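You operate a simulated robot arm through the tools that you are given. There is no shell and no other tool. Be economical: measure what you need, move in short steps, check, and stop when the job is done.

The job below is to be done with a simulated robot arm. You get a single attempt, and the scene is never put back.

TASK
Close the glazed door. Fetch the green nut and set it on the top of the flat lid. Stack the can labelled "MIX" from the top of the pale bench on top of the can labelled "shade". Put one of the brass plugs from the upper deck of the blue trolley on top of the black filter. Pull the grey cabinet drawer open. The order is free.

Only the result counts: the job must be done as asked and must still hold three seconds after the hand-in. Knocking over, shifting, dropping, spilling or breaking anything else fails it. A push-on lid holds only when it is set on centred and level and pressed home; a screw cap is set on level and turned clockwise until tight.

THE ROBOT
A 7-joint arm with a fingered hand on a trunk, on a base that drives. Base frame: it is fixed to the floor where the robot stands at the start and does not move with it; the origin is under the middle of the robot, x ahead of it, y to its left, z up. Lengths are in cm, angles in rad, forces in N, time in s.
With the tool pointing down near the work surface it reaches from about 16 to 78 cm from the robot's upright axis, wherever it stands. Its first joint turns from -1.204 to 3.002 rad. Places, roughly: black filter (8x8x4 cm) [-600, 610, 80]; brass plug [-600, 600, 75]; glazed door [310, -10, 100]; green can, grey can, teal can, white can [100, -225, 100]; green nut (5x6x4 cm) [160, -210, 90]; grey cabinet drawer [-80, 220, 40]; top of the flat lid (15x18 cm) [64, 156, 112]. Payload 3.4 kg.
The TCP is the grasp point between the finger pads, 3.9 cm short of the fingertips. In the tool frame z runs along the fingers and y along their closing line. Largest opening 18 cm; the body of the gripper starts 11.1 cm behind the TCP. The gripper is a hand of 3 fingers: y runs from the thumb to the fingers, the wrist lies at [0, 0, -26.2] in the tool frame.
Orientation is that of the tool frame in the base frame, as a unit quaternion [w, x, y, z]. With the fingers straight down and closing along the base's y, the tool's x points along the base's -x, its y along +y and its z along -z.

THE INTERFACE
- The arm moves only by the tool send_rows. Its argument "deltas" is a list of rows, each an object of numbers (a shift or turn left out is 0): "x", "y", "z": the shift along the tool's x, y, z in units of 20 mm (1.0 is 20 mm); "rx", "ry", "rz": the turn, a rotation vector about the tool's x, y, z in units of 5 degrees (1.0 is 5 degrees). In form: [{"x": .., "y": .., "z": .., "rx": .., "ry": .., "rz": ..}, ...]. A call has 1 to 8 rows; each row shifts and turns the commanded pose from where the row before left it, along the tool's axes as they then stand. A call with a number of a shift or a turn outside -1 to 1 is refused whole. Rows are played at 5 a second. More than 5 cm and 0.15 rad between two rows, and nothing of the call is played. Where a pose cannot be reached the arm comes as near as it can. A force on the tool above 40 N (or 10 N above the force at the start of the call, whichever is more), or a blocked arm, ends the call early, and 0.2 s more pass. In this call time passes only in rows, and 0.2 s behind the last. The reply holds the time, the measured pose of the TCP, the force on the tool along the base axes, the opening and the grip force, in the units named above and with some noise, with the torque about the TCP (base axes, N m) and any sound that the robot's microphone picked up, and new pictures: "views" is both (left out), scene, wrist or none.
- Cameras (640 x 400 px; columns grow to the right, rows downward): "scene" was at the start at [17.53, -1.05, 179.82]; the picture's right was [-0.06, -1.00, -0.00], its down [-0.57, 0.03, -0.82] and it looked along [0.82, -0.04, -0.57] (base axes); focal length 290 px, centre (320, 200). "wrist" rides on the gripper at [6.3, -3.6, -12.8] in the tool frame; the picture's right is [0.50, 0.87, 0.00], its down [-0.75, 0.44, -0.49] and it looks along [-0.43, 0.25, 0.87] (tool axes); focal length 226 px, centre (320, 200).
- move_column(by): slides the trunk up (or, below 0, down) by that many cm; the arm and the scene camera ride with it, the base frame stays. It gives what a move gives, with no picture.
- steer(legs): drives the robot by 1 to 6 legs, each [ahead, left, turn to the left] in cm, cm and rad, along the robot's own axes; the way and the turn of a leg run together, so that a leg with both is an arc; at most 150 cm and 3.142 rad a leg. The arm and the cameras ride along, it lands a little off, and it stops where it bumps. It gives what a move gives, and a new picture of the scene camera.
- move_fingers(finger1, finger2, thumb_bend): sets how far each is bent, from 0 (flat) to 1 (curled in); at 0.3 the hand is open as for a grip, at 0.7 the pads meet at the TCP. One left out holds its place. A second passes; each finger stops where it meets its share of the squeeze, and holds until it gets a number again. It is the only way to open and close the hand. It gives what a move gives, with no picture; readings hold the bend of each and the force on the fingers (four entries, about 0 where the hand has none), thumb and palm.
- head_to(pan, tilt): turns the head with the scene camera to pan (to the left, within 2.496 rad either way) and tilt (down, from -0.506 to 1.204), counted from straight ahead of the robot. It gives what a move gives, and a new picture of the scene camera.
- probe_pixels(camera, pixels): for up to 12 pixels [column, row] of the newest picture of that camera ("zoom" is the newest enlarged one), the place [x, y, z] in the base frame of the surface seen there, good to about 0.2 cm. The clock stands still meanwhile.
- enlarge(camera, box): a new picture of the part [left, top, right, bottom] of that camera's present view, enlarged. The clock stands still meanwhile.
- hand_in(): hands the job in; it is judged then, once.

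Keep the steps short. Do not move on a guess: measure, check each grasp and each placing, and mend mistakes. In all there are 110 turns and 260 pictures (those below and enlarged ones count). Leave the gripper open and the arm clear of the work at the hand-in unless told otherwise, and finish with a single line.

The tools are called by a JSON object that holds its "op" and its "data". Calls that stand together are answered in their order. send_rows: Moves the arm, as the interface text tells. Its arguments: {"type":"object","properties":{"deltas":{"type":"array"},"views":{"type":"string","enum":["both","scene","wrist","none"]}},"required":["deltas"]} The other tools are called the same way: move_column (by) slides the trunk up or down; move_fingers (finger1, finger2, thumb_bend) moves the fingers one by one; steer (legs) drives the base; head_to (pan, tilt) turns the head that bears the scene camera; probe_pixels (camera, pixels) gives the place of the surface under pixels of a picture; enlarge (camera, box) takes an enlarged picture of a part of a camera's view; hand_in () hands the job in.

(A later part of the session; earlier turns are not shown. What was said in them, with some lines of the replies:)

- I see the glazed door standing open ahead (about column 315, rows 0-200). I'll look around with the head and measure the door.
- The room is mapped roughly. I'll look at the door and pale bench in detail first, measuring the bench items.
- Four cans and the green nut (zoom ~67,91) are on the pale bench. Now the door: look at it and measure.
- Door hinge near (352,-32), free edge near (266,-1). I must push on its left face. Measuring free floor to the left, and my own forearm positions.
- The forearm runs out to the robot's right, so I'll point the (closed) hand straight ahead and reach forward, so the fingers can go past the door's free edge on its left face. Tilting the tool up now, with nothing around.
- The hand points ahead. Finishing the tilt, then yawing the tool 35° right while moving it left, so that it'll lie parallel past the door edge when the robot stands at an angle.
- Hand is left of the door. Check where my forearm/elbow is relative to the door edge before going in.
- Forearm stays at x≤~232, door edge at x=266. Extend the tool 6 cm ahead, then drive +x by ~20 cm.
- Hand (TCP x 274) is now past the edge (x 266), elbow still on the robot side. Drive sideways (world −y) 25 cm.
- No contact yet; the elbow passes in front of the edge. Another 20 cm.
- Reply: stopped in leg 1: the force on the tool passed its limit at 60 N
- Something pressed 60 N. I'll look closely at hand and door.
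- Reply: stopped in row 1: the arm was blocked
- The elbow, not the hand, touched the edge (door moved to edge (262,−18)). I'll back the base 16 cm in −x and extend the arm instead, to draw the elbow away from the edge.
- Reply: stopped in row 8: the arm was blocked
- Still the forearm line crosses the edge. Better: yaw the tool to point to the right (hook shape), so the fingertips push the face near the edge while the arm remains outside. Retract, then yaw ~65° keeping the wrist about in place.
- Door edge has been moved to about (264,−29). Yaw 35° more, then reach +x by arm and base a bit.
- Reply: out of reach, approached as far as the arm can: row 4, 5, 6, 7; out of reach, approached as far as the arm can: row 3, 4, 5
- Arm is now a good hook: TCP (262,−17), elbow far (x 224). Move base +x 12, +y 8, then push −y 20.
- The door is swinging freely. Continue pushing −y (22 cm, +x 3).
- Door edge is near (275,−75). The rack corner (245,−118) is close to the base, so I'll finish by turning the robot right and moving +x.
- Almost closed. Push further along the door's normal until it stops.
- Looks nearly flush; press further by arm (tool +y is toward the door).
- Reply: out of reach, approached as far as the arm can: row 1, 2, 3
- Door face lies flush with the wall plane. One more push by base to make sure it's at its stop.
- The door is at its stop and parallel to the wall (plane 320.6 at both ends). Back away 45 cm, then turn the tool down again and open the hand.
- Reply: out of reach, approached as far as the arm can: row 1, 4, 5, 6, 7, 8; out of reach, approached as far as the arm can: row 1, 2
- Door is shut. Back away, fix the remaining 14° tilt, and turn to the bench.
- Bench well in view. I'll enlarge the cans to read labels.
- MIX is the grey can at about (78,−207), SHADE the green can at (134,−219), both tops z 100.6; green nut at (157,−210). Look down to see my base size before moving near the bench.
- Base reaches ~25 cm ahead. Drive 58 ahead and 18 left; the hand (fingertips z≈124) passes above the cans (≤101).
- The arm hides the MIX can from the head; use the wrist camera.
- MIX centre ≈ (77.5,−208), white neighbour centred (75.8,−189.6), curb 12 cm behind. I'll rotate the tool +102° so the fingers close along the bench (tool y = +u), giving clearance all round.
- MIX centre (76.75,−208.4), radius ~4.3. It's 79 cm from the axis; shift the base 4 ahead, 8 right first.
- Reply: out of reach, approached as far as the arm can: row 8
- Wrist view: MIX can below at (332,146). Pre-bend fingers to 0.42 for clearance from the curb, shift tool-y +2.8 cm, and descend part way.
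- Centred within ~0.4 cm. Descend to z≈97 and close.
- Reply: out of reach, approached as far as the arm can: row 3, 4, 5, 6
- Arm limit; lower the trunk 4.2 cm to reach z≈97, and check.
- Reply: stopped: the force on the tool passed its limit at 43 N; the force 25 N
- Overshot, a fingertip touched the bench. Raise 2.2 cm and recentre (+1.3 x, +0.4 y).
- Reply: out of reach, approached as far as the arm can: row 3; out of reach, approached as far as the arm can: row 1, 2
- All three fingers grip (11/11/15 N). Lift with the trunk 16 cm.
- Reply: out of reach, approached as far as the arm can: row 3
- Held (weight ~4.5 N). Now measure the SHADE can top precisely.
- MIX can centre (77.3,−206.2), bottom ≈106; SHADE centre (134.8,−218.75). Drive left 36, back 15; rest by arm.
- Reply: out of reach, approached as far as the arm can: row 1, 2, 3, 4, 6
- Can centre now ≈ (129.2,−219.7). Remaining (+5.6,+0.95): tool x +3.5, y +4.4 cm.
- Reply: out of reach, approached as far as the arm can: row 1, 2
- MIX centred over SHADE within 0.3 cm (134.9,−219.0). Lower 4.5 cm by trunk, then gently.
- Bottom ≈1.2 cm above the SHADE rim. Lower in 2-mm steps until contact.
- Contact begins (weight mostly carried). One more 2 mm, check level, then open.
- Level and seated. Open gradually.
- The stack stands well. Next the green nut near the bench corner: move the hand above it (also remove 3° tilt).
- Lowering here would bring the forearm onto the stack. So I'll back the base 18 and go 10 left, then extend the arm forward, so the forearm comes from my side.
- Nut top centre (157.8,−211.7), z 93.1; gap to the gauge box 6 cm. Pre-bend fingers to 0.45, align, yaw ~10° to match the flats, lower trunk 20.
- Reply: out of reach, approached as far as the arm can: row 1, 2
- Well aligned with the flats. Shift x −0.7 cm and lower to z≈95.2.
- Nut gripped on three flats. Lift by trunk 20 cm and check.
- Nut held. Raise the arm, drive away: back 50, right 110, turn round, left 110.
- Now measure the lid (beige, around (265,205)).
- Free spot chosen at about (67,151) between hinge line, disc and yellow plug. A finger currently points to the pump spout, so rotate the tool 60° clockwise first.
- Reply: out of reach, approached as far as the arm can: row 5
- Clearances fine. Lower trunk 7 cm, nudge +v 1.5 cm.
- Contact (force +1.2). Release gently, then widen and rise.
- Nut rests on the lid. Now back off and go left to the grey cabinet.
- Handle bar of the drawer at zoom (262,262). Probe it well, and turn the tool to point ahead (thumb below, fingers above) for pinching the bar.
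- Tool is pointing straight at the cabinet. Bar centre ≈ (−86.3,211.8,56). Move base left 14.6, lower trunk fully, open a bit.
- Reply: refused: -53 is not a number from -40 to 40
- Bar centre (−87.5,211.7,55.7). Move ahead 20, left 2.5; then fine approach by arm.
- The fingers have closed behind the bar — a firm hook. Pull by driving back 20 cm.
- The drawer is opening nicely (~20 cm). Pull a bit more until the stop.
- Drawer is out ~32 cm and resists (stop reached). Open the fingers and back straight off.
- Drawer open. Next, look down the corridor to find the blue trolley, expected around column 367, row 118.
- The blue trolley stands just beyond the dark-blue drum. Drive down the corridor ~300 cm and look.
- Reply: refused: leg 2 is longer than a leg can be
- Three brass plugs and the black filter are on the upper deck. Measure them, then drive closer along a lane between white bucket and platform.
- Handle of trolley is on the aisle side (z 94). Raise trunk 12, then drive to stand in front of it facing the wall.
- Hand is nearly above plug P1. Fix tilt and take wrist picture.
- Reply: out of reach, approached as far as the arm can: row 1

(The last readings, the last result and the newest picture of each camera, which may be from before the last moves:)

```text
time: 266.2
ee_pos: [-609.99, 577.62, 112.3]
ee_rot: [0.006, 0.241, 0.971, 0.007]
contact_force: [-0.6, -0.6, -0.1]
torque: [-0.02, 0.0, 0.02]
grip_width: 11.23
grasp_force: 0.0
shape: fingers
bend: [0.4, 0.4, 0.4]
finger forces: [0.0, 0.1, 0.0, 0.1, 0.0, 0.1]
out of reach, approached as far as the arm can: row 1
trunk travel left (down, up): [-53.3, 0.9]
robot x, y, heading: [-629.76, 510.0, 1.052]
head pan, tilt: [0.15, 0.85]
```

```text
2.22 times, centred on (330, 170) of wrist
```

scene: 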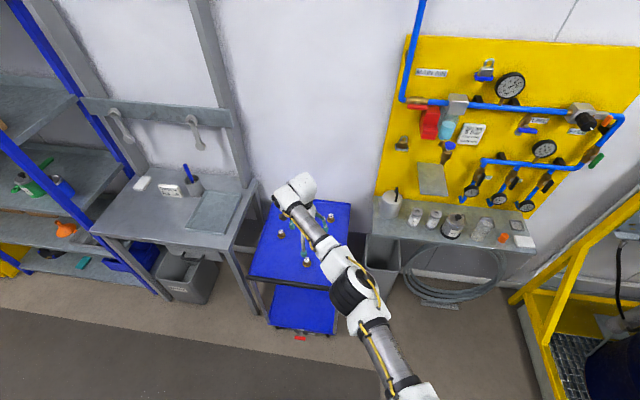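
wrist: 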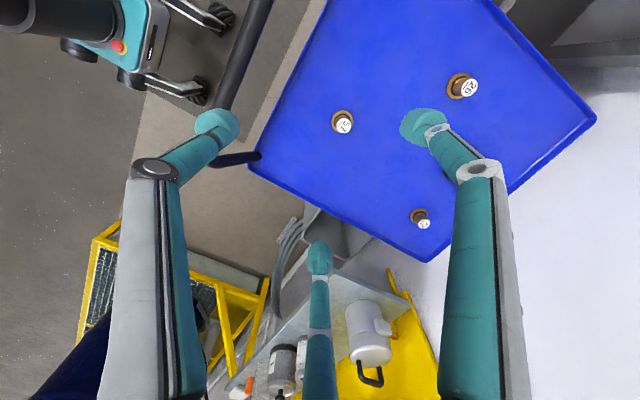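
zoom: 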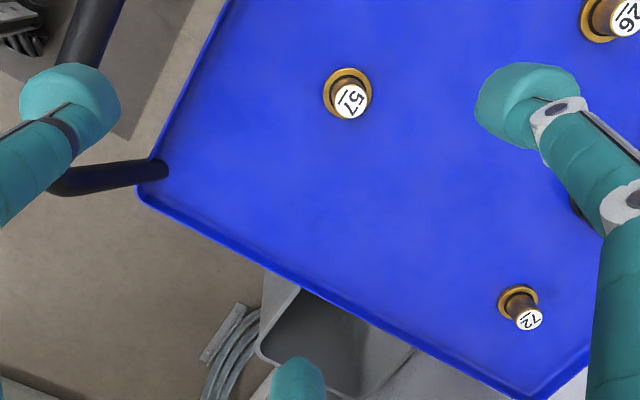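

Base should be closer: ahead 22, left 14.

{"op": "steer", "data": {"legs": [[22, 14, 0]]}}

{"op": "send_rows", "data": {"deltas": [{"y": -1, "x": -0.5}, {"y": -1, "x": -0.5}, {"y": -1, "x": -0.5}, {"y": -1, "x": -0.5}, {"y": -1, "x": -0.5}, {"y": -1, "x": -0.5}, {"y": -1, "x": -0.5}, {"y": -1, "x": -0.5}], "views": "wrist"}}

```text
time: 268.1
ee_pos: [-611.39, 603.29, 112.15]
ee_rot: [0.006, 0.237, 0.971, 0.006]
contact_force: [-0.5, 0.3, -0.1]
torque: [-0.03, 0.06, 0.0]
grip_width: 11.23
grasp_force: 0.0
shape: fingers
bend: [0.4, 0.4, 0.4]
finger forces: [0.0, 0.0, 0.0, 0.0, 0.0, 0.0]
trunk travel left (down, up): [-53.3, 0.9]
robot x, y, heading: [-631.25, 536.14, 1.054]
head pan, tilt: [0.15, 0.85]
```

scene: 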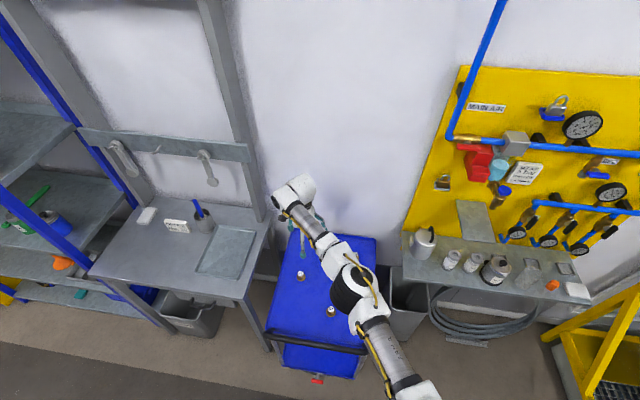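

```text
time: 269.9
ee_pos: [-611.73, 585.14, 112.1]
ee_rot: [0.006, 0.238, 0.971, 0.006]
contact_force: [-0.4, -0.5, -0.3]
torque: [0.02, 0.04, 0.0]
grip_width: 11.23
grasp_force: 0.1
shape: fingers
bend: [0.4, 0.4, 0.4]
finger forces: [0.1, 0.1, 0.1, 0.1, 0.0, 0.0]
trunk travel left (down, up): [-53.3, 0.9]
robot x, y, heading: [-631.27, 535.76, 1.053]
head pan, tilt: [0.15, 0.85]
```

wrist: 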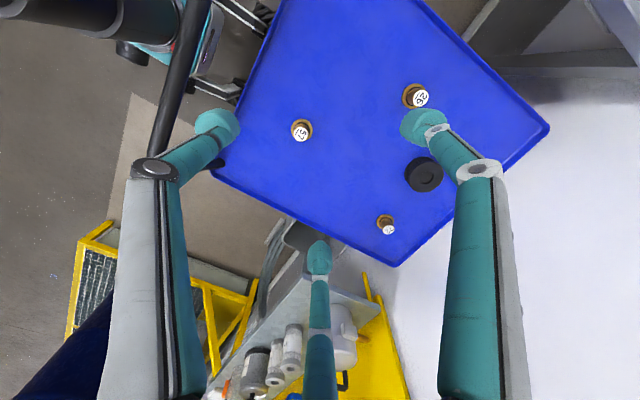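

{"op": "probe_pixels", "data": {"camera": "wrist", "pixels": [[300, 132], [303, 122], [424, 174], [434, 168], [413, 182], [428, 186], [422, 160], [420, 98], [388, 228], [330, 180]]}}

{"op": "enlarge", "data": {"camera": "wrist", "box": [270, 90, 350, 160]}}

{"op": "enlarge", "data": {"camera": "wrist", "box": [380, 130, 460, 210]}}

{"op": "probe_pixels", "data": {"camera": "zoom", "pixels": [[320, 200], [340, 160], [340, 130], [380, 200], [340, 240]]}}

```text
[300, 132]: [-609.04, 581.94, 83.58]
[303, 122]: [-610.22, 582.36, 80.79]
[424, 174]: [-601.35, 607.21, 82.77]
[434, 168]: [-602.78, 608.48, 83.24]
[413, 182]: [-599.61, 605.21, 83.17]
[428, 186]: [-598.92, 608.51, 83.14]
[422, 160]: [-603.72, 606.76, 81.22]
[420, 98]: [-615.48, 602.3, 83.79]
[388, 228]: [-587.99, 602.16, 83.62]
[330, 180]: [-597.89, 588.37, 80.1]
```

```text
5.71 times, centred on (310, 125) of wrist
```

zoom: 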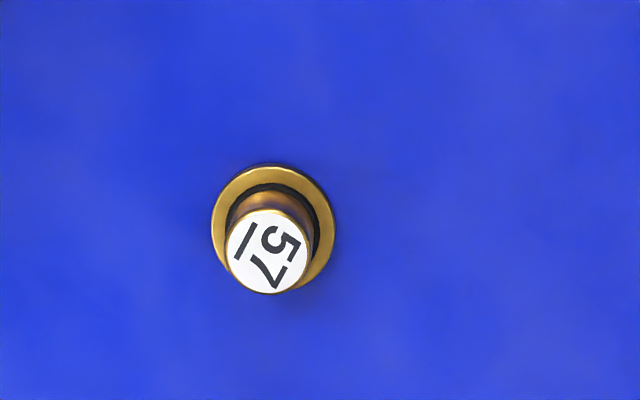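

```text
5.00 times, centred on (420, 170) of wrist
```

zoom: 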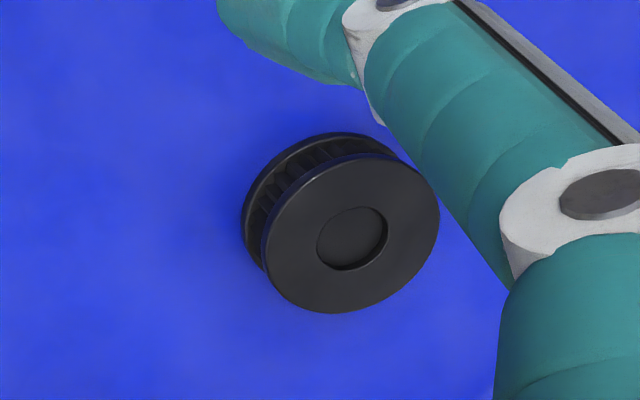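

```text
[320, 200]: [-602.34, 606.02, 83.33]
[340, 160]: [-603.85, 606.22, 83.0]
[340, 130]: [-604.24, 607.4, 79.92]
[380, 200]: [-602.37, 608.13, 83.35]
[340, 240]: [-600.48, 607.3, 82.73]
```

Plug "57" top centre ≈ (−608.8,581.9,83.6), flange at the bottom; filter top ≈ (−600.8,607.6), z 83.3. Pre-bend fingers, align, lower.

{"op": "move_fingers", "data": {"finger1": 0.53, "finger2": 0.53, "thumb_bend": 0.53}}

{"op": "send_rows", "data": {"deltas": [{"x": -0.7, "y": -0.25}, {"x": -0.7, "y": -0.25}, {"x": -0.62, "y": -0.25}], "views": "none"}}

{"op": "move_column", "data": {"by": -18}}

{"op": "send_rows", "data": {"deltas": [{"z": 0.05}], "views": "both"}}

```text
time: 270.9
ee_pos: [-611.78, 585.2, 112.39]
ee_rot: [0.005, 0.237, 0.971, 0.007]
contact_force: [-0.1, 0.3, -0.6]
torque: [0.01, -0.03, 0.0]
grip_width: 6.14
grasp_force: 0.1
shape: fingers
bend: [0.53, 0.53, 0.53]
finger forces: [0.1, 0.0, 0.1, 0.0, 0.0, 0.0]
trunk travel left (down, up): [-53.3, 0.9]
robot x, y, heading: [-631.02, 535.57, 1.054]
head pan, tilt: [0.15, 0.85]
```

```text
time: 271.7
ee_pos: [-608.85, 581.92, 112.07]
ee_rot: [0.004, 0.238, 0.971, 0.007]
contact_force: [0.3, -0.1, -0.2]
torque: [-0.01, 0.02, -0.01]
grip_width: 6.14
grasp_force: 0.0
shape: fingers
bend: [0.53, 0.53, 0.53]
finger forces: [0.1, 0.0, 0.0, 0.0, 0.1, 0.1]
trunk travel left (down, up): [-53.3, 0.9]
robot x, y, heading: [-630.9, 535.75, 1.053]
head pan, tilt: [0.15, 0.85]
```

```text
time: 273.7
ee_pos: [-608.92, 582.0, 94.22]
ee_rot: [0.005, 0.238, 0.971, 0.008]
contact_force: [0.0, 1.0, -0.1]
torque: [0.01, 0.01, 0.02]
grip_width: 6.12
grasp_force: 0.0
shape: fingers
bend: [0.53, 0.53, 0.53]
finger forces: [0.1, 0.0, 0.0, 0.0, 0.0, 0.0]
trunk travel left (down, up): [-35.3, 18.9]
robot x, y, heading: [-630.96, 536.21, 1.053]
head pan, tilt: [0.15, 0.85]
```

```text
time: 274.1
ee_pos: [-608.91, 582.0, 94.04]
ee_rot: [0.006, 0.237, 0.971, 0.008]
contact_force: [-0.1, 0.4, 0.2]
torque: [-0.03, 0.03, 0.0]
grip_width: 6.13
grasp_force: 0.0
shape: fingers
bend: [0.53, 0.53, 0.53]
finger forces: [0.0, 0.0, 0.0, 0.0, 0.0, 0.0]
trunk travel left (down, up): [-35.3, 18.9]
robot x, y, heading: [-631.0, 535.91, 1.053]
head pan, tilt: [0.15, 0.85]
```

scene: 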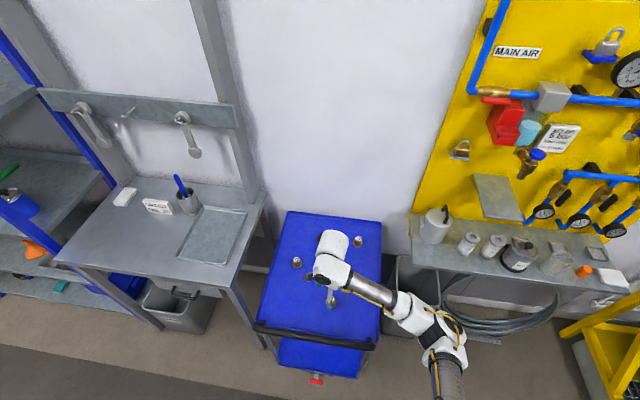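
wrist: 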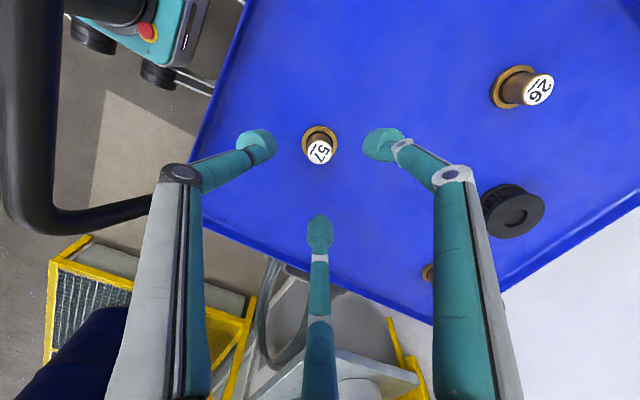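

Centred exactly. Lower to z≈85.6 and close.

{"op": "send_rows", "data": {"deltas": [{"z": 0.9}, {"z": 0.9}, {"z": 0.9}, {"z": 0.9}, {"z": 0.6}], "views": "wrist"}}

```text
time: 275.3
ee_pos: [-608.92, 582.12, 85.62]
ee_rot: [0.005, 0.238, 0.971, 0.007]
contact_force: [0.7, 0.0, -0.5]
torque: [0.02, 0.0, -0.01]
grip_width: 6.13
grasp_force: 0.0
shape: fingers
bend: [0.53, 0.53, 0.53]
finger forces: [0.0, 0.0, 0.0, 0.0, 0.1, 0.0]
trunk travel left (down, up): [-35.3, 18.9]
robot x, y, heading: [-630.97, 535.7, 1.055]
head pan, tilt: [0.15, 0.85]
```

wrist: 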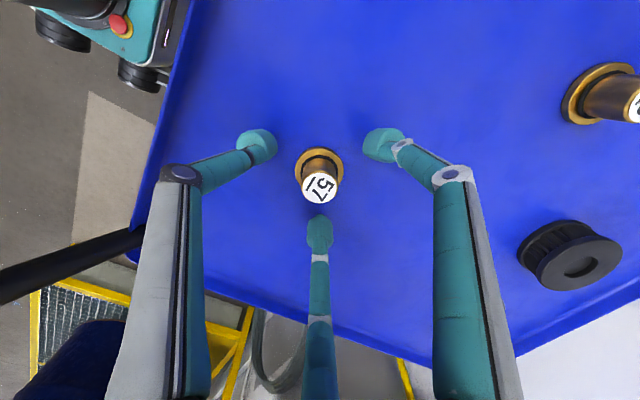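

{"op": "move_fingers", "data": {"finger1": 0.72, "finger2": 0.72, "thumb_bend": 0.72}}

{"op": "enlarge", "data": {"camera": "wrist", "box": [220, 100, 420, 270]}}

```text
time: 276.3
ee_pos: [-608.86, 582.19, 85.66]
ee_rot: [0.005, 0.238, 0.971, 0.007]
contact_force: [-0.1, -0.7, 0.3]
torque: [-0.03, 0.0, -0.01]
grip_width: 1.35
grasp_force: 12.1
shape: fingers
bend: [0.68, 0.66, 0.67]
finger forces: [7.4, 9.1, 0.0, 0.0, 9.2, 0.1]
trunk travel left (down, up): [-35.3, 18.9]
robot x, y, heading: [-631.1, 535.69, 1.053]
head pan, tilt: [0.15, 0.85]
```

```text
2.35 times, centred on (320, 185) of wrist
```

zoom: 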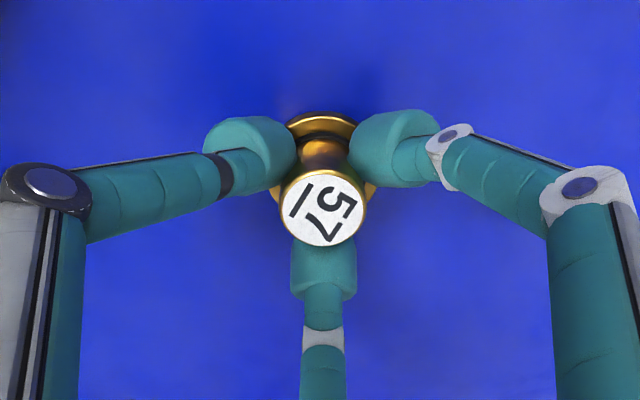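

Gripped. Lift 9 cm, then shift the base 5 ahead, 12 left so the filter comes within reach.

{"op": "move_column", "data": {"by": 9}}

{"op": "steer", "data": {"legs": [[5, 12, 0]]}}

{"op": "send_rows", "data": {"deltas": [{"y": 0.8}, {"y": 0.8}, {"y": 0.8}, {"y": 0.8}], "views": "wrist"}}

```text
time: 277.6
ee_pos: [-608.95, 582.17, 94.63]
ee_rot: [0.005, 0.237, 0.971, 0.007]
contact_force: [-0.2, 1.1, -1.4]
torque: [0.0, 0.02, 0.02]
grip_width: 1.31
grasp_force: 12.9
shape: fingers
bend: [0.68, 0.66, 0.67]
finger forces: [7.5, 9.0, 0.0, 0.1, 9.2, 0.0]
trunk travel left (down, up): [-44.3, 9.9]
robot x, y, heading: [-631.0, 535.77, 1.052]
head pan, tilt: [0.15, 0.85]
```

```text
time: 278.8
ee_pos: [-614.4, 591.23, 94.74]
ee_rot: [-0.005, 0.24, 0.971, 0.011]
contact_force: [1.2, -0.2, -2.0]
torque: [-0.03, 0.13, -0.03]
grip_width: 1.31
grasp_force: 12.4
shape: fingers
bend: [0.68, 0.66, 0.67]
finger forces: [7.0, 9.0, 0.0, 0.1, 9.0, 0.1]
trunk travel left (down, up): [-44.3, 9.9]
robot x, y, heading: [-638.54, 545.91, 1.055]
head pan, tilt: [0.15, 0.85]
```

scene: 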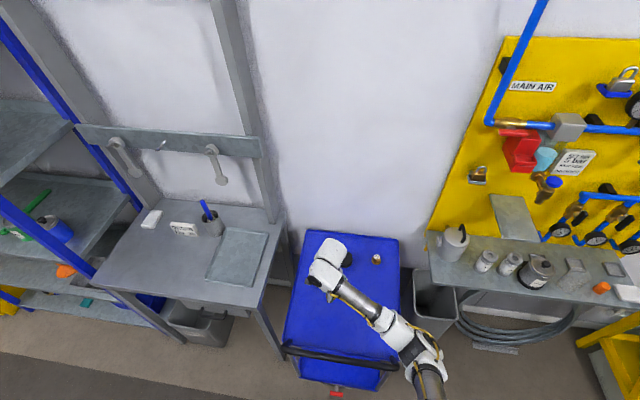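

```text
time: 279.8
ee_pos: [-615.13, 598.68, 94.84]
ee_rot: [0.014, 0.239, 0.971, 0.006]
contact_force: [-0.6, 1.2, -2.1]
torque: [-0.01, -0.05, -0.01]
grip_width: 1.32
grasp_force: 12.8
shape: fingers
bend: [0.68, 0.66, 0.67]
finger forces: [7.4, 8.6, 0.1, 0.0, 9.2, 0.0]
trunk travel left (down, up): [-44.3, 9.9]
robot x, y, heading: [-639.26, 546.04, 1.049]
head pan, tilt: [0.15, 0.85]
```

wrist: 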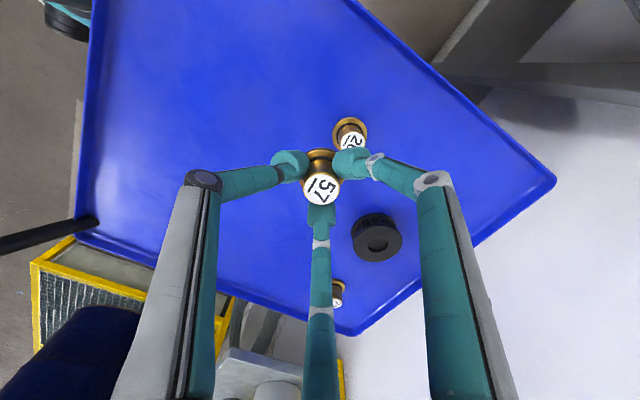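

{"op": "enlarge", "data": {"camera": "wrist", "box": [340, 200, 420, 270]}}

{"op": "probe_pixels", "data": {"camera": "wrist", "pixels": [[378, 238], [357, 243], [400, 232], [370, 224], [384, 255], [390, 247], [322, 187], [352, 142]]}}

```text
5.71 times, centred on (380, 235) of wrist
```

zoom: 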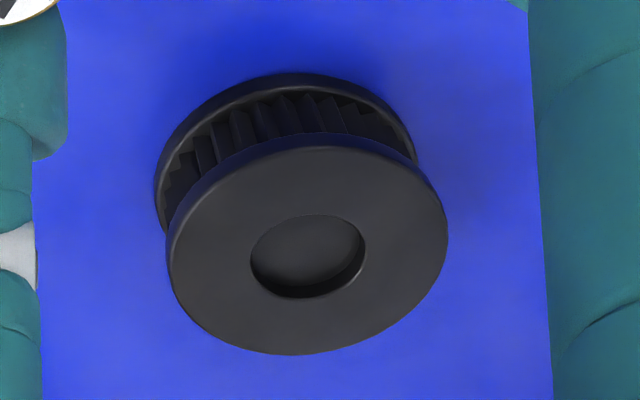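

```text
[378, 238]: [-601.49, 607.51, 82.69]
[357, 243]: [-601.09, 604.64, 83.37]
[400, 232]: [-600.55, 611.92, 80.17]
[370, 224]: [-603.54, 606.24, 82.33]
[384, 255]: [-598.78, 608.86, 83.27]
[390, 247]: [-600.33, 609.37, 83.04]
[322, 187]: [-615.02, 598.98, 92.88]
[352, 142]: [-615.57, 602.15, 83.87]
```

{"op": "probe_pixels", "data": {"camera": "zoom", "pixels": [[182, 265], [435, 228], [330, 150], [285, 345], [308, 310], [390, 250], [230, 250]]}}

```text
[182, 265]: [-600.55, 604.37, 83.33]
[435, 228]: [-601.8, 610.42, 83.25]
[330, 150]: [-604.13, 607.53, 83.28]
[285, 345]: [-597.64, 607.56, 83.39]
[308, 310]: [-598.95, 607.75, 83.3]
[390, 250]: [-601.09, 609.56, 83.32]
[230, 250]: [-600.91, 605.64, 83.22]
```

Filter centre (−601.0,607.5), top z 83.3. Move the plug above it.

{"op": "send_rows", "data": {"deltas": [{"x": -0.53, "y": 0.89}, {"x": -0.53, "y": 0.89}, {"x": -0.53, "y": 0.89}, {"x": -0.53, "y": 0.89}, {"x": -0.53, "y": 0.89}, {"x": -0.53, "y": 0.89}, {"x": -0.53, "y": 0.89}, {"x": -0.53, "y": 0.87}], "views": "wrist"}}

{"op": "enlarge", "data": {"camera": "wrist", "box": [240, 90, 400, 230]}}

```text
time: 281.6
ee_pos: [-601.71, 607.65, 95.28]
ee_rot: [0.016, 0.238, 0.971, 0.005]
contact_force: [-1.5, 0.6, -2.5]
torque: [0.01, -0.09, 0.0]
grip_width: 1.3
grasp_force: 12.3
shape: fingers
bend: [0.68, 0.66, 0.67]
finger forces: [7.6, 8.5, 0.0, 0.0, 8.9, 0.0]
trunk travel left (down, up): [-44.3, 9.9]
robot x, y, heading: [-638.92, 546.22, 1.057]
head pan, tilt: [0.15, 0.85]
```

wrist: 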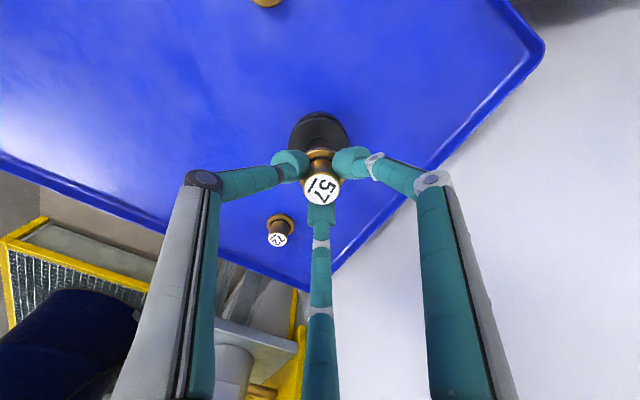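

```text
2.86 times, centred on (320, 160) of wrist
```

zoom: 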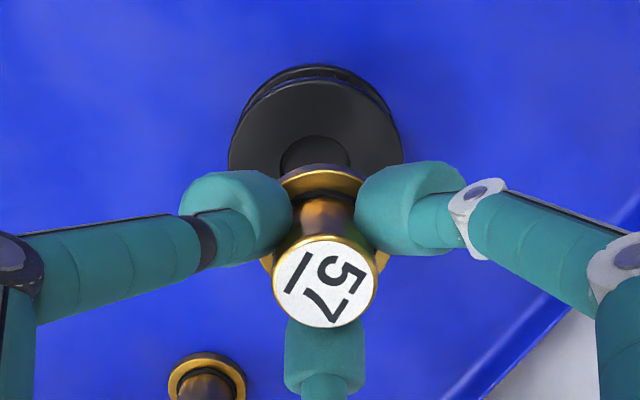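

Correct the small tilt, lower 4 cm and re-check alignment.

{"op": "send_rows", "data": {"deltas": [{"ry": 0.26}, {"x": -0.1, "y": -0.05}], "views": "none"}}

{"op": "move_column", "data": {"by": -4}}

{"op": "enlarge", "data": {"camera": "wrist", "box": [240, 90, 400, 230]}}

{"op": "probe_pixels", "data": {"camera": "zoom", "pixels": [[220, 175], [415, 165], [320, 75], [330, 280], [325, 240], [320, 170]]}}

```text
time: 282.2
ee_pos: [-598.95, 606.06, 95.09]
ee_rot: [-0.004, 0.241, 0.971, 0.01]
contact_force: [-0.2, 0.0, -2.9]
torque: [-0.02, 0.03, 0.0]
grip_width: 1.28
grasp_force: 12.4
shape: fingers
bend: [0.68, 0.66, 0.67]
finger forces: [7.2, 8.8, 0.0, 0.0, 8.9, 0.0]
trunk travel left (down, up): [-44.3, 9.9]
robot x, y, heading: [-638.66, 545.62, 1.055]
head pan, tilt: [0.15, 0.85]
```

```text
time: 283.1
ee_pos: [-598.9, 605.98, 91.22]
ee_rot: [-0.004, 0.24, 0.971, 0.011]
contact_force: [-0.3, 0.3, -3.4]
torque: [-0.02, 0.02, -0.01]
grip_width: 1.29
grasp_force: 12.7
shape: fingers
bend: [0.68, 0.66, 0.67]
finger forces: [7.3, 8.7, 0.0, 0.1, 8.7, 0.0]
trunk travel left (down, up): [-40.3, 13.9]
robot x, y, heading: [-638.82, 545.95, 1.055]
head pan, tilt: [0.15, 0.85]
```

```text
2.86 times, centred on (320, 160) of wrist
```

zoom: 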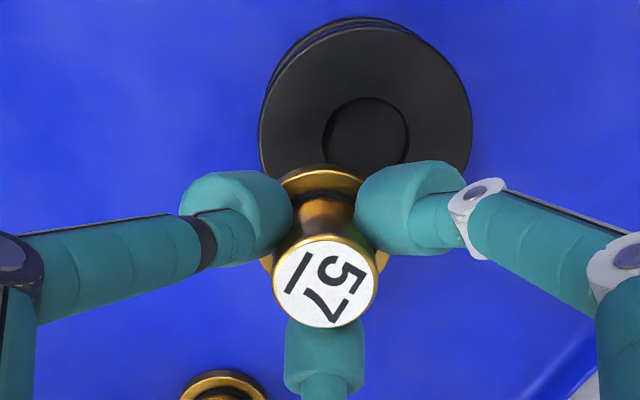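

```text
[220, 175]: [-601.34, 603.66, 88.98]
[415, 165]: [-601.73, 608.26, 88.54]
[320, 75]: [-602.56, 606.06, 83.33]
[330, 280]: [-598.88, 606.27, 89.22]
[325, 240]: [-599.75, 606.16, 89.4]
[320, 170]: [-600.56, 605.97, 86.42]
```

{"op": "send_rows", "data": {"deltas": [{"x": 0.65}, {"x": 0.6}], "views": "none"}}

{"op": "enlarge", "data": {"camera": "wrist", "box": [240, 90, 400, 230]}}

{"op": "probe_pixels", "data": {"camera": "zoom", "pixels": [[325, 280], [320, 75], [320, 170], [230, 150], [410, 130]]}}

```text
time: 283.7
ee_pos: [-601.2, 607.11, 91.14]
ee_rot: [-0.002, 0.241, 0.97, 0.01]
contact_force: [0.2, -1.2, -1.4]
torque: [0.0, 0.06, 0.02]
grip_width: 1.29
grasp_force: 12.0
shape: fingers
bend: [0.68, 0.66, 0.67]
finger forces: [7.3, 8.7, 0.0, 0.0, 8.7, 0.1]
trunk travel left (down, up): [-40.3, 13.9]
robot x, y, heading: [-638.41, 545.75, 1.054]
head pan, tilt: [0.15, 0.85]
```

```text
2.86 times, centred on (320, 160) of wrist
```

zoom: 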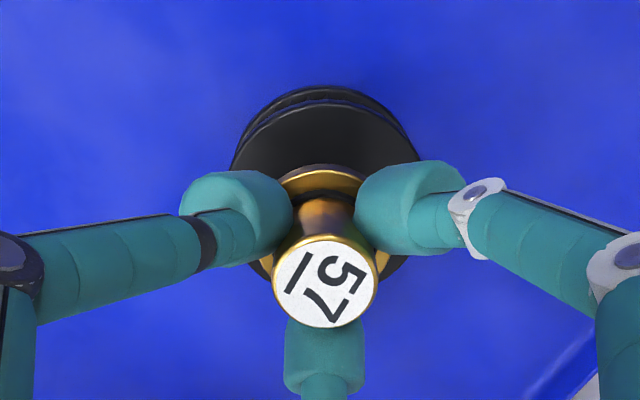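

```text
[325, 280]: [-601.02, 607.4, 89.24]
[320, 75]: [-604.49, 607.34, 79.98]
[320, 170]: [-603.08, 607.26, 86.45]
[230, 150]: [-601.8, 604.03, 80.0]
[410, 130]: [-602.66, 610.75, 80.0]
```

Plug centred over the filter within 0.1 cm. Lower 2 cm, then 2-mm steps.

{"op": "send_rows", "data": {"deltas": [{"z": 0.4}, {"z": 0.4}, {"z": 0.2}], "views": "none"}}

{"op": "send_rows", "data": {"deltas": [{"z": 0.1}], "views": "none"}}

{"op": "enlarge", "data": {"camera": "wrist", "box": [240, 90, 400, 230]}}

{"op": "probe_pixels", "data": {"camera": "zoom", "pixels": [[325, 280], [320, 170], [320, 140]]}}

```text
time: 284.5
ee_pos: [-601.67, 607.66, 89.21]
ee_rot: [-0.001, 0.24, 0.971, 0.009]
contact_force: [0.3, 0.3, -2.1]
torque: [-0.03, 0.0, 0.02]
grip_width: 1.26
grasp_force: 12.3
shape: fingers
bend: [0.68, 0.66, 0.67]
finger forces: [7.4, 8.6, 0.0, 0.0, 8.7, 0.0]
trunk travel left (down, up): [-40.3, 13.9]
robot x, y, heading: [-638.53, 545.77, 1.05]
head pan, tilt: [0.15, 0.85]
```

```text
time: 284.9
ee_pos: [-602.03, 607.81, 89.07]
ee_rot: [-0.001, 0.24, 0.971, 0.009]
contact_force: [-0.5, 0.3, -0.4]
torque: [0.01, 0.0, 0.0]
grip_width: 1.25
grasp_force: 12.4
shape: fingers
bend: [0.68, 0.66, 0.67]
finger forces: [7.4, 8.6, 0.0, 0.0, 8.7, 0.0]
trunk travel left (down, up): [-40.3, 13.9]
robot x, y, heading: [-638.92, 545.93, 1.055]
head pan, tilt: [0.15, 0.85]
```

```text
2.86 times, centred on (320, 160) of wrist
```

zoom: 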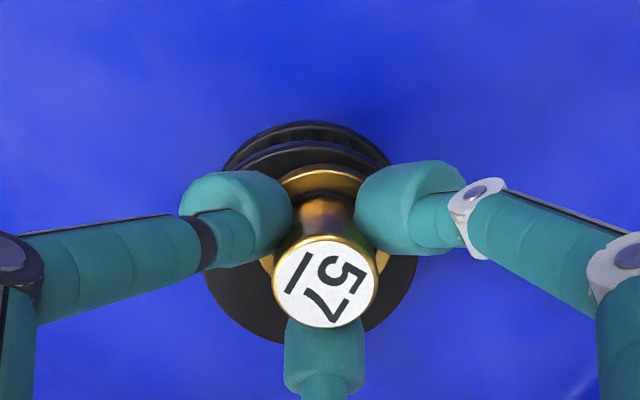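

```text
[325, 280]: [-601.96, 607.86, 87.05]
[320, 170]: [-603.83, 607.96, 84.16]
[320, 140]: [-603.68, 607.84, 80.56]
```

It drifted ~1 cm while lowering; raise 6 mm, shift back 1 cm, recheck.

{"op": "send_rows", "data": {"deltas": [{"z": -0.3}, {"x": -0.5, "y": 0.06}], "views": "none"}}

{"op": "enlarge", "data": {"camera": "wrist", "box": [240, 90, 400, 230]}}

{"op": "probe_pixels", "data": {"camera": "zoom", "pixels": [[325, 280], [320, 170], [320, 140]]}}

```text
time: 285.5
ee_pos: [-600.49, 607.06, 89.72]
ee_rot: [-0.003, 0.24, 0.971, 0.01]
contact_force: [0.9, 0.7, -1.9]
torque: [0.03, 0.04, 0.0]
grip_width: 1.26
grasp_force: 12.2
shape: fingers
bend: [0.68, 0.66, 0.67]
finger forces: [7.4, 8.5, 0.0, 0.0, 8.7, 0.0]
trunk travel left (down, up): [-40.3, 13.9]
robot x, y, heading: [-638.72, 545.46, 1.053]
head pan, tilt: [0.15, 0.85]
```

```text
2.86 times, centred on (320, 160) of wrist
```

zoom: 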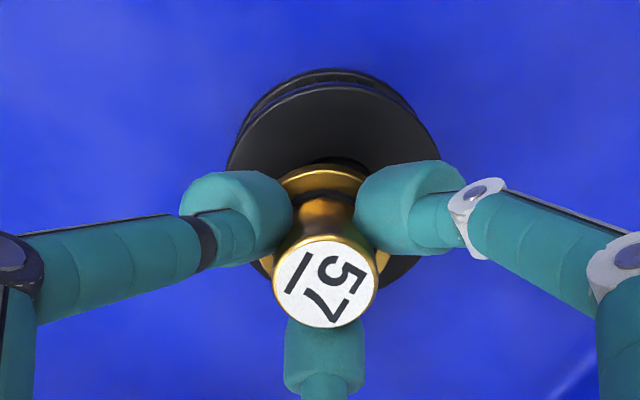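

```text
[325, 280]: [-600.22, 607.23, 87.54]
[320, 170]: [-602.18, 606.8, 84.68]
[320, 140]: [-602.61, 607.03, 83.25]
```

{"op": "send_rows", "data": {"deltas": [{"x": 0.2}, {"z": 0.2}], "views": "none"}}

{"op": "enlarge", "data": {"camera": "wrist", "box": [240, 90, 400, 230]}}

{"op": "probe_pixels", "data": {"camera": "zoom", "pixels": [[325, 280], [320, 170], [320, 140]]}}

```text
time: 286.1
ee_pos: [-601.38, 607.75, 89.26]
ee_rot: [0.001, 0.24, 0.971, 0.008]
contact_force: [-0.2, 0.8, -1.3]
torque: [0.02, 0.03, 0.01]
grip_width: 1.29
grasp_force: 12.4
shape: fingers
bend: [0.68, 0.66, 0.67]
finger forces: [7.3, 8.6, 0.1, 0.0, 8.7, 0.0]
trunk travel left (down, up): [-40.3, 13.9]
robot x, y, heading: [-638.71, 545.81, 1.05]
head pan, tilt: [0.15, 0.85]
```

```text
2.86 times, centred on (320, 160) of wrist
```

zoom: 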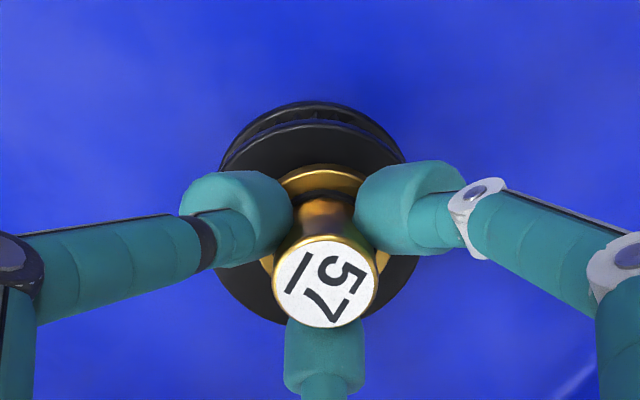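

```text
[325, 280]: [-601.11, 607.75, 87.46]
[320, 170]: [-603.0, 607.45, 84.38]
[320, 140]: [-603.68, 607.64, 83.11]
```

Within 0.2 cm. Use the trunk (pure vertical) for the last half centimetre.

{"op": "move_column", "data": {"by": -0.4}}

{"op": "move_column", "data": {"by": -0.2}}

{"op": "enlarge", "data": {"camera": "wrist", "box": [240, 90, 400, 230]}}

{"op": "probe_pixels", "data": {"camera": "zoom", "pixels": [[325, 280], [320, 170], [320, 140]]}}

```text
time: 286.6
ee_pos: [-601.43, 607.51, 88.78]
ee_rot: [0.001, 0.241, 0.971, 0.008]
contact_force: [0.6, -0.2, -0.7]
torque: [0.02, -0.02, 0.01]
grip_width: 1.27
grasp_force: 12.5
shape: fingers
bend: [0.68, 0.67, 0.67]
finger forces: [7.5, 8.9, 0.1, 0.0, 9.0, 0.0]
trunk travel left (down, up): [-39.9, 14.3]
robot x, y, heading: [-638.61, 545.73, 1.057]
head pan, tilt: [0.15, 0.85]
```

```text
time: 287.1
ee_pos: [-601.23, 607.55, 88.65]
ee_rot: [-0.001, 0.24, 0.971, 0.011]
contact_force: [-0.4, 0.4, 3.9]
torque: [-0.02, 0.04, 0.0]
grip_width: 1.27
grasp_force: 13.2
shape: fingers
bend: [0.68, 0.67, 0.67]
finger forces: [8.1, 8.9, 0.1, 0.0, 9.8, 0.1]
trunk travel left (down, up): [-39.7, 14.5]
robot x, y, heading: [-638.3, 545.7, 1.051]
head pan, tilt: [0.15, 0.85]
```

```text
2.86 times, centred on (320, 160) of wrist
```

zoom: 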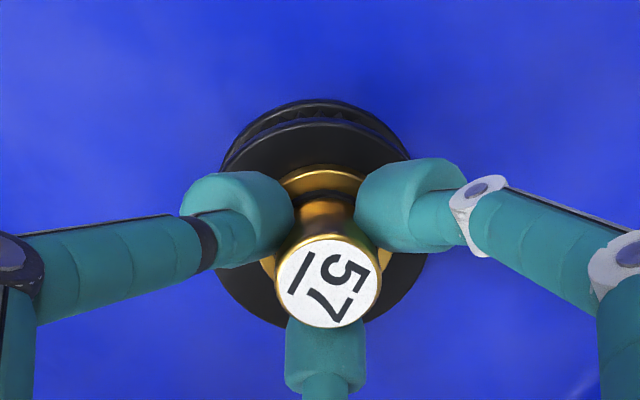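

```text
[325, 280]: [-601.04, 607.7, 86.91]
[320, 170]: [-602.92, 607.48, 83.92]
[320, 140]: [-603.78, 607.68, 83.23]
```

Contact (+3.9 N), centred at (−601.0,607.7). Release gradually and rise.

{"op": "move_fingers", "data": {"finger1": 0.64, "finger2": 0.63, "thumb_bend": 0.63}}

{"op": "move_fingers", "data": {"finger1": 0.53, "finger2": 0.53, "thumb_bend": 0.53}}

{"op": "move_column", "data": {"by": 13}}

{"op": "enlarge", "data": {"camera": "wrist", "box": [240, 90, 400, 230]}}

```text
time: 288.1
ee_pos: [-601.29, 607.5, 88.6]
ee_rot: [-0.001, 0.241, 0.971, 0.009]
contact_force: [0.9, 0.4, -0.9]
torque: [-0.01, -0.05, -0.05]
grip_width: 2.08
grasp_force: 0.0
shape: fingers
bend: [0.64, 0.63, 0.63]
finger forces: [0.3, 0.2, 0.0, 0.0, 0.0, 0.0]
trunk travel left (down, up): [-39.7, 14.5]
robot x, y, heading: [-638.44, 546.36, 1.054]
head pan, tilt: [0.15, 0.85]
```

```text
time: 289.1
ee_pos: [-601.21, 607.6, 88.61]
ee_rot: [-0.001, 0.24, 0.971, 0.009]
contact_force: [0.0, 0.2, 0.2]
torque: [0.0, 0.0, 0.01]
grip_width: 6.03
grasp_force: 0.1
shape: fingers
bend: [0.53, 0.53, 0.53]
finger forces: [0.0, 0.0, 0.1, 0.0, 0.0, 0.0]
trunk travel left (down, up): [-39.7, 14.5]
robot x, y, heading: [-638.73, 545.65, 1.052]
head pan, tilt: [0.15, 0.85]
```

```text
time: 290.7
ee_pos: [-601.16, 607.55, 101.64]
ee_rot: [-0.001, 0.239, 0.971, 0.009]
contact_force: [-0.1, -0.3, -0.9]
torque: [-0.01, 0.01, 0.03]
grip_width: 6.01
grasp_force: 0.1
shape: fingers
bend: [0.53, 0.53, 0.53]
finger forces: [0.0, 0.1, 0.0, 0.1, 0.0, 0.0]
trunk travel left (down, up): [-52.7, 1.5]
robot x, y, heading: [-638.28, 545.62, 1.048]
head pan, tilt: [0.15, 0.85]
```

```text
2.86 times, centred on (320, 160) of wrist
```

zoom: 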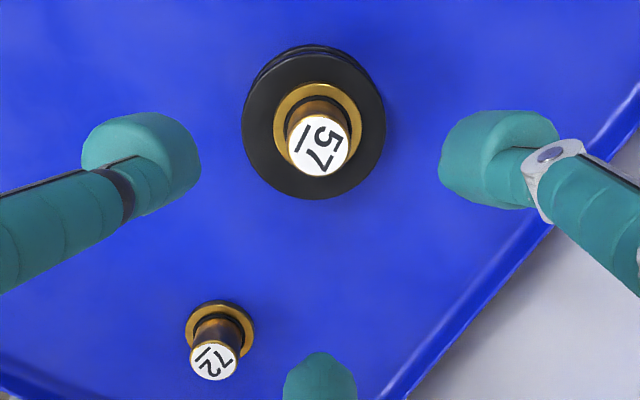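

Plug stands centred on the filter. Raise the hand to clear the trolley handle, back off, open.

{"op": "send_rows", "data": {"deltas": [{"z": -0.8}, {"z": -0.8}, {"z": -0.8}, {"z": -0.8}, {"z": -0.8}], "views": "none"}}

{"op": "steer", "data": {"legs": [[-45, 0, 0]]}}

{"op": "move_fingers", "data": {"finger1": 0.3, "finger2": 0.3, "thumb_bend": 0.3}}

{"op": "enlarge", "data": {"camera": "scene", "box": [200, 60, 440, 260]}}

{"op": "head_to", "data": {"pan": -1.45, "tilt": 0.2}}

{"op": "enlarge", "data": {"camera": "scene", "box": [220, 90, 420, 230]}}

```text
time: 291.9
ee_pos: [-601.42, 607.38, 109.61]
ee_rot: [0.0, 0.24, 0.971, 0.009]
contact_force: [-0.7, 0.4, 0.1]
torque: [-0.03, 0.0, 0.01]
grip_width: 6.01
grasp_force: 0.0
shape: fingers
bend: [0.53, 0.53, 0.53]
finger forces: [0.0, 0.0, 0.0, 0.0, 0.1, 0.1]
trunk travel left (down, up): [-52.7, 1.5]
robot x, y, heading: [-638.71, 545.58, 1.051]
head pan, tilt: [0.15, 0.85]
```

```text
time: 294.6
ee_pos: [-623.78, 568.53, 109.6]
ee_rot: [-0.001, 0.238, 0.971, 0.01]
contact_force: [0.3, 0.0, -0.4]
torque: [0.02, 0.0, 0.02]
grip_width: 6.03
grasp_force: 0.0
shape: fingers
bend: [0.53, 0.53, 0.53]
finger forces: [0.0, 0.0, 0.0, 0.0, 0.0, 0.1]
trunk travel left (down, up): [-52.7, 1.5]
robot x, y, heading: [-660.68, 506.8, 1.054]
head pan, tilt: [0.15, 0.85]
```

scene: 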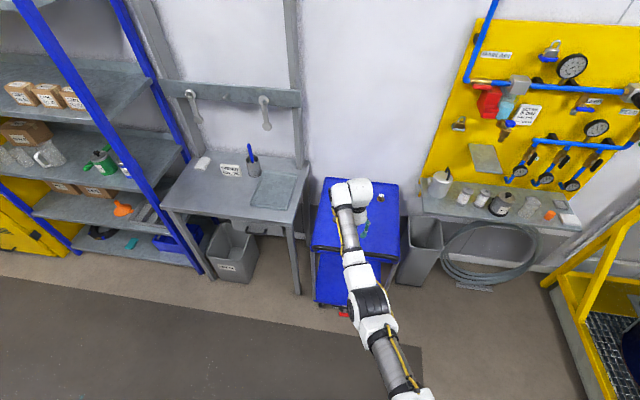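

```text
time: 295.6
ee_pos: [-623.85, 568.31, 109.91]
ee_rot: [0.0, 0.238, 0.971, 0.011]
contact_force: [0.5, -0.3, 0.1]
torque: [-0.04, -0.04, -0.04]
grip_width: 15.13
grasp_force: 0.0
shape: fingers
bend: [0.3, 0.3, 0.3]
finger forces: [0.1, 0.0, 0.1, 0.0, 0.0, 0.0]
trunk travel left (down, up): [-52.7, 1.5]
robot x, y, heading: [-661.11, 506.81, 1.06]
head pan, tilt: [0.15, 0.85]
```

```text
2.00 times, centred on (320, 160) of scene
```

zoom: 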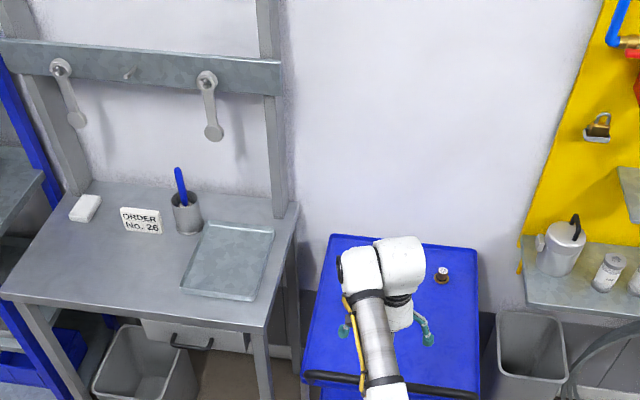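

```text
time: 297.3
ee_pos: [-624.0, 568.25, 109.8]
ee_rot: [0.0, 0.237, 0.971, 0.011]
contact_force: [0.1, 0.5, 0.1]
torque: [-0.04, 0.03, -0.03]
grip_width: 15.15
grasp_force: 0.0
shape: fingers
bend: [0.3, 0.3, 0.3]
finger forces: [0.0, 0.0, 0.0, 0.0, 0.0, 0.0]
trunk travel left (down, up): [-52.7, 1.5]
robot x, y, heading: [-660.75, 506.52, 1.054]
head pan, tilt: [-1.45, 0.201]
```

scene: 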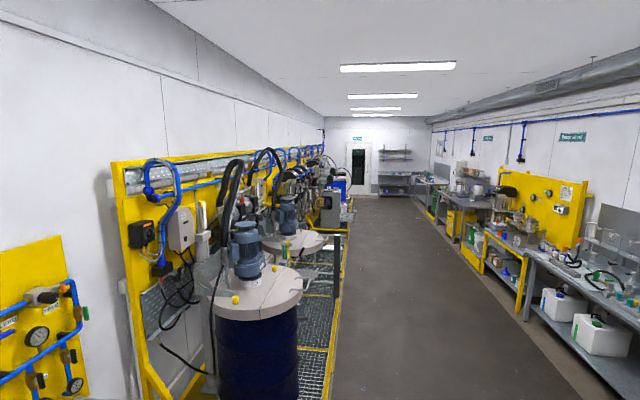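

```text
2.86 times, centred on (320, 160) of scene
```

zoom: 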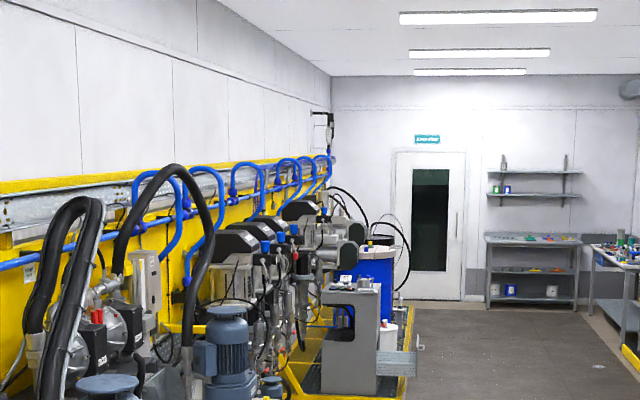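

Door shut, drawer open, plug in place. Back 22 cm more so the hand is clear of the trolley.

{"op": "steer", "data": {"legs": [[-22, 0, 0]]}}

{"op": "head_to", "data": {"pan": -0.1, "tilt": 0.6}}

{"op": "enlarge", "data": {"camera": "scene", "box": [200, 100, 440, 300]}}

```text
time: 299.0
ee_pos: [-634.71, 549.37, 109.94]
ee_rot: [0.0, 0.237, 0.971, 0.011]
contact_force: [-0.7, -0.1, 0.4]
torque: [-0.01, 0.0, 0.01]
grip_width: 15.15
grasp_force: 0.0
shape: fingers
bend: [0.3, 0.3, 0.3]
finger forces: [0.0, 0.0, 0.0, 0.0, 0.0, 0.0]
trunk travel left (down, up): [-52.7, 1.5]
robot x, y, heading: [-671.87, 487.47, 1.06]
head pan, tilt: [-1.45, 0.201]
```

scene: 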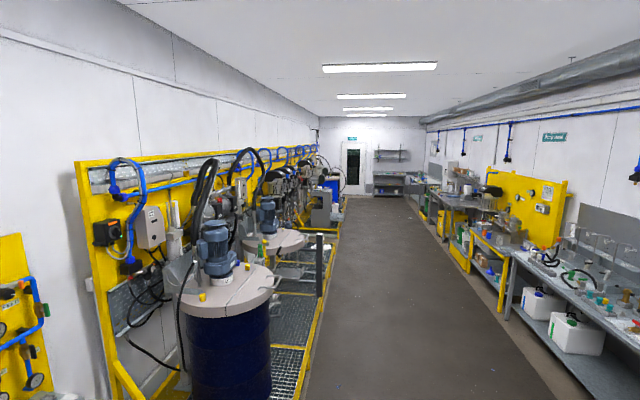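

```text
time: 300.5
ee_pos: [-634.92, 549.14, 109.99]
ee_rot: [0.0, 0.238, 0.971, 0.011]
contact_force: [0.7, -0.8, -0.7]
torque: [0.01, 0.03, 0.04]
grip_width: 15.19
grasp_force: 0.0
shape: fingers
bend: [0.3, 0.3, 0.3]
finger forces: [0.0, 0.0, 0.1, 0.1, 0.0, 0.0]
trunk travel left (down, up): [-52.7, 1.5]
robot x, y, heading: [-671.73, 488.11, 1.06]
head pan, tilt: [-0.099, 0.6]
```

scene: 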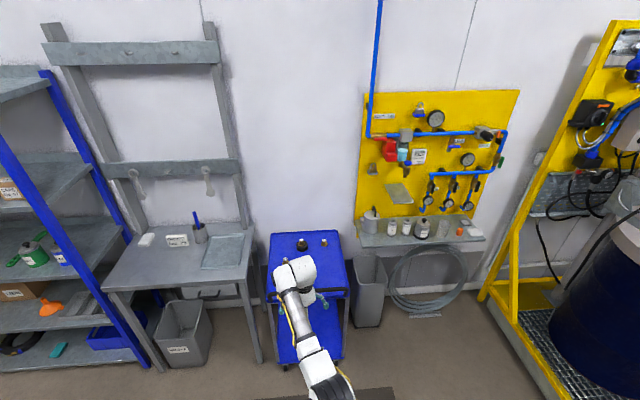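

```text
2.00 times, centred on (320, 200) of scene
```

zoom: 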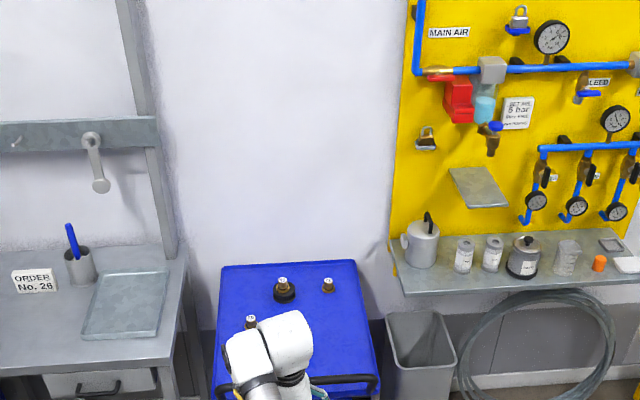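

The plug stands on the black filter, the other two plugs are untouched, and the hand is open and clear of the trolley. Handing in.

{"op": "hand_in", "data": {}}

```text
The job is handed in.
```

All five jobs were done and handed in: the glazed door is closed, the green nut is on the flat lid, the MIX can is stacked on the SHADE can, a brass plug is on the black filter, and the grey cabinet drawer is open.
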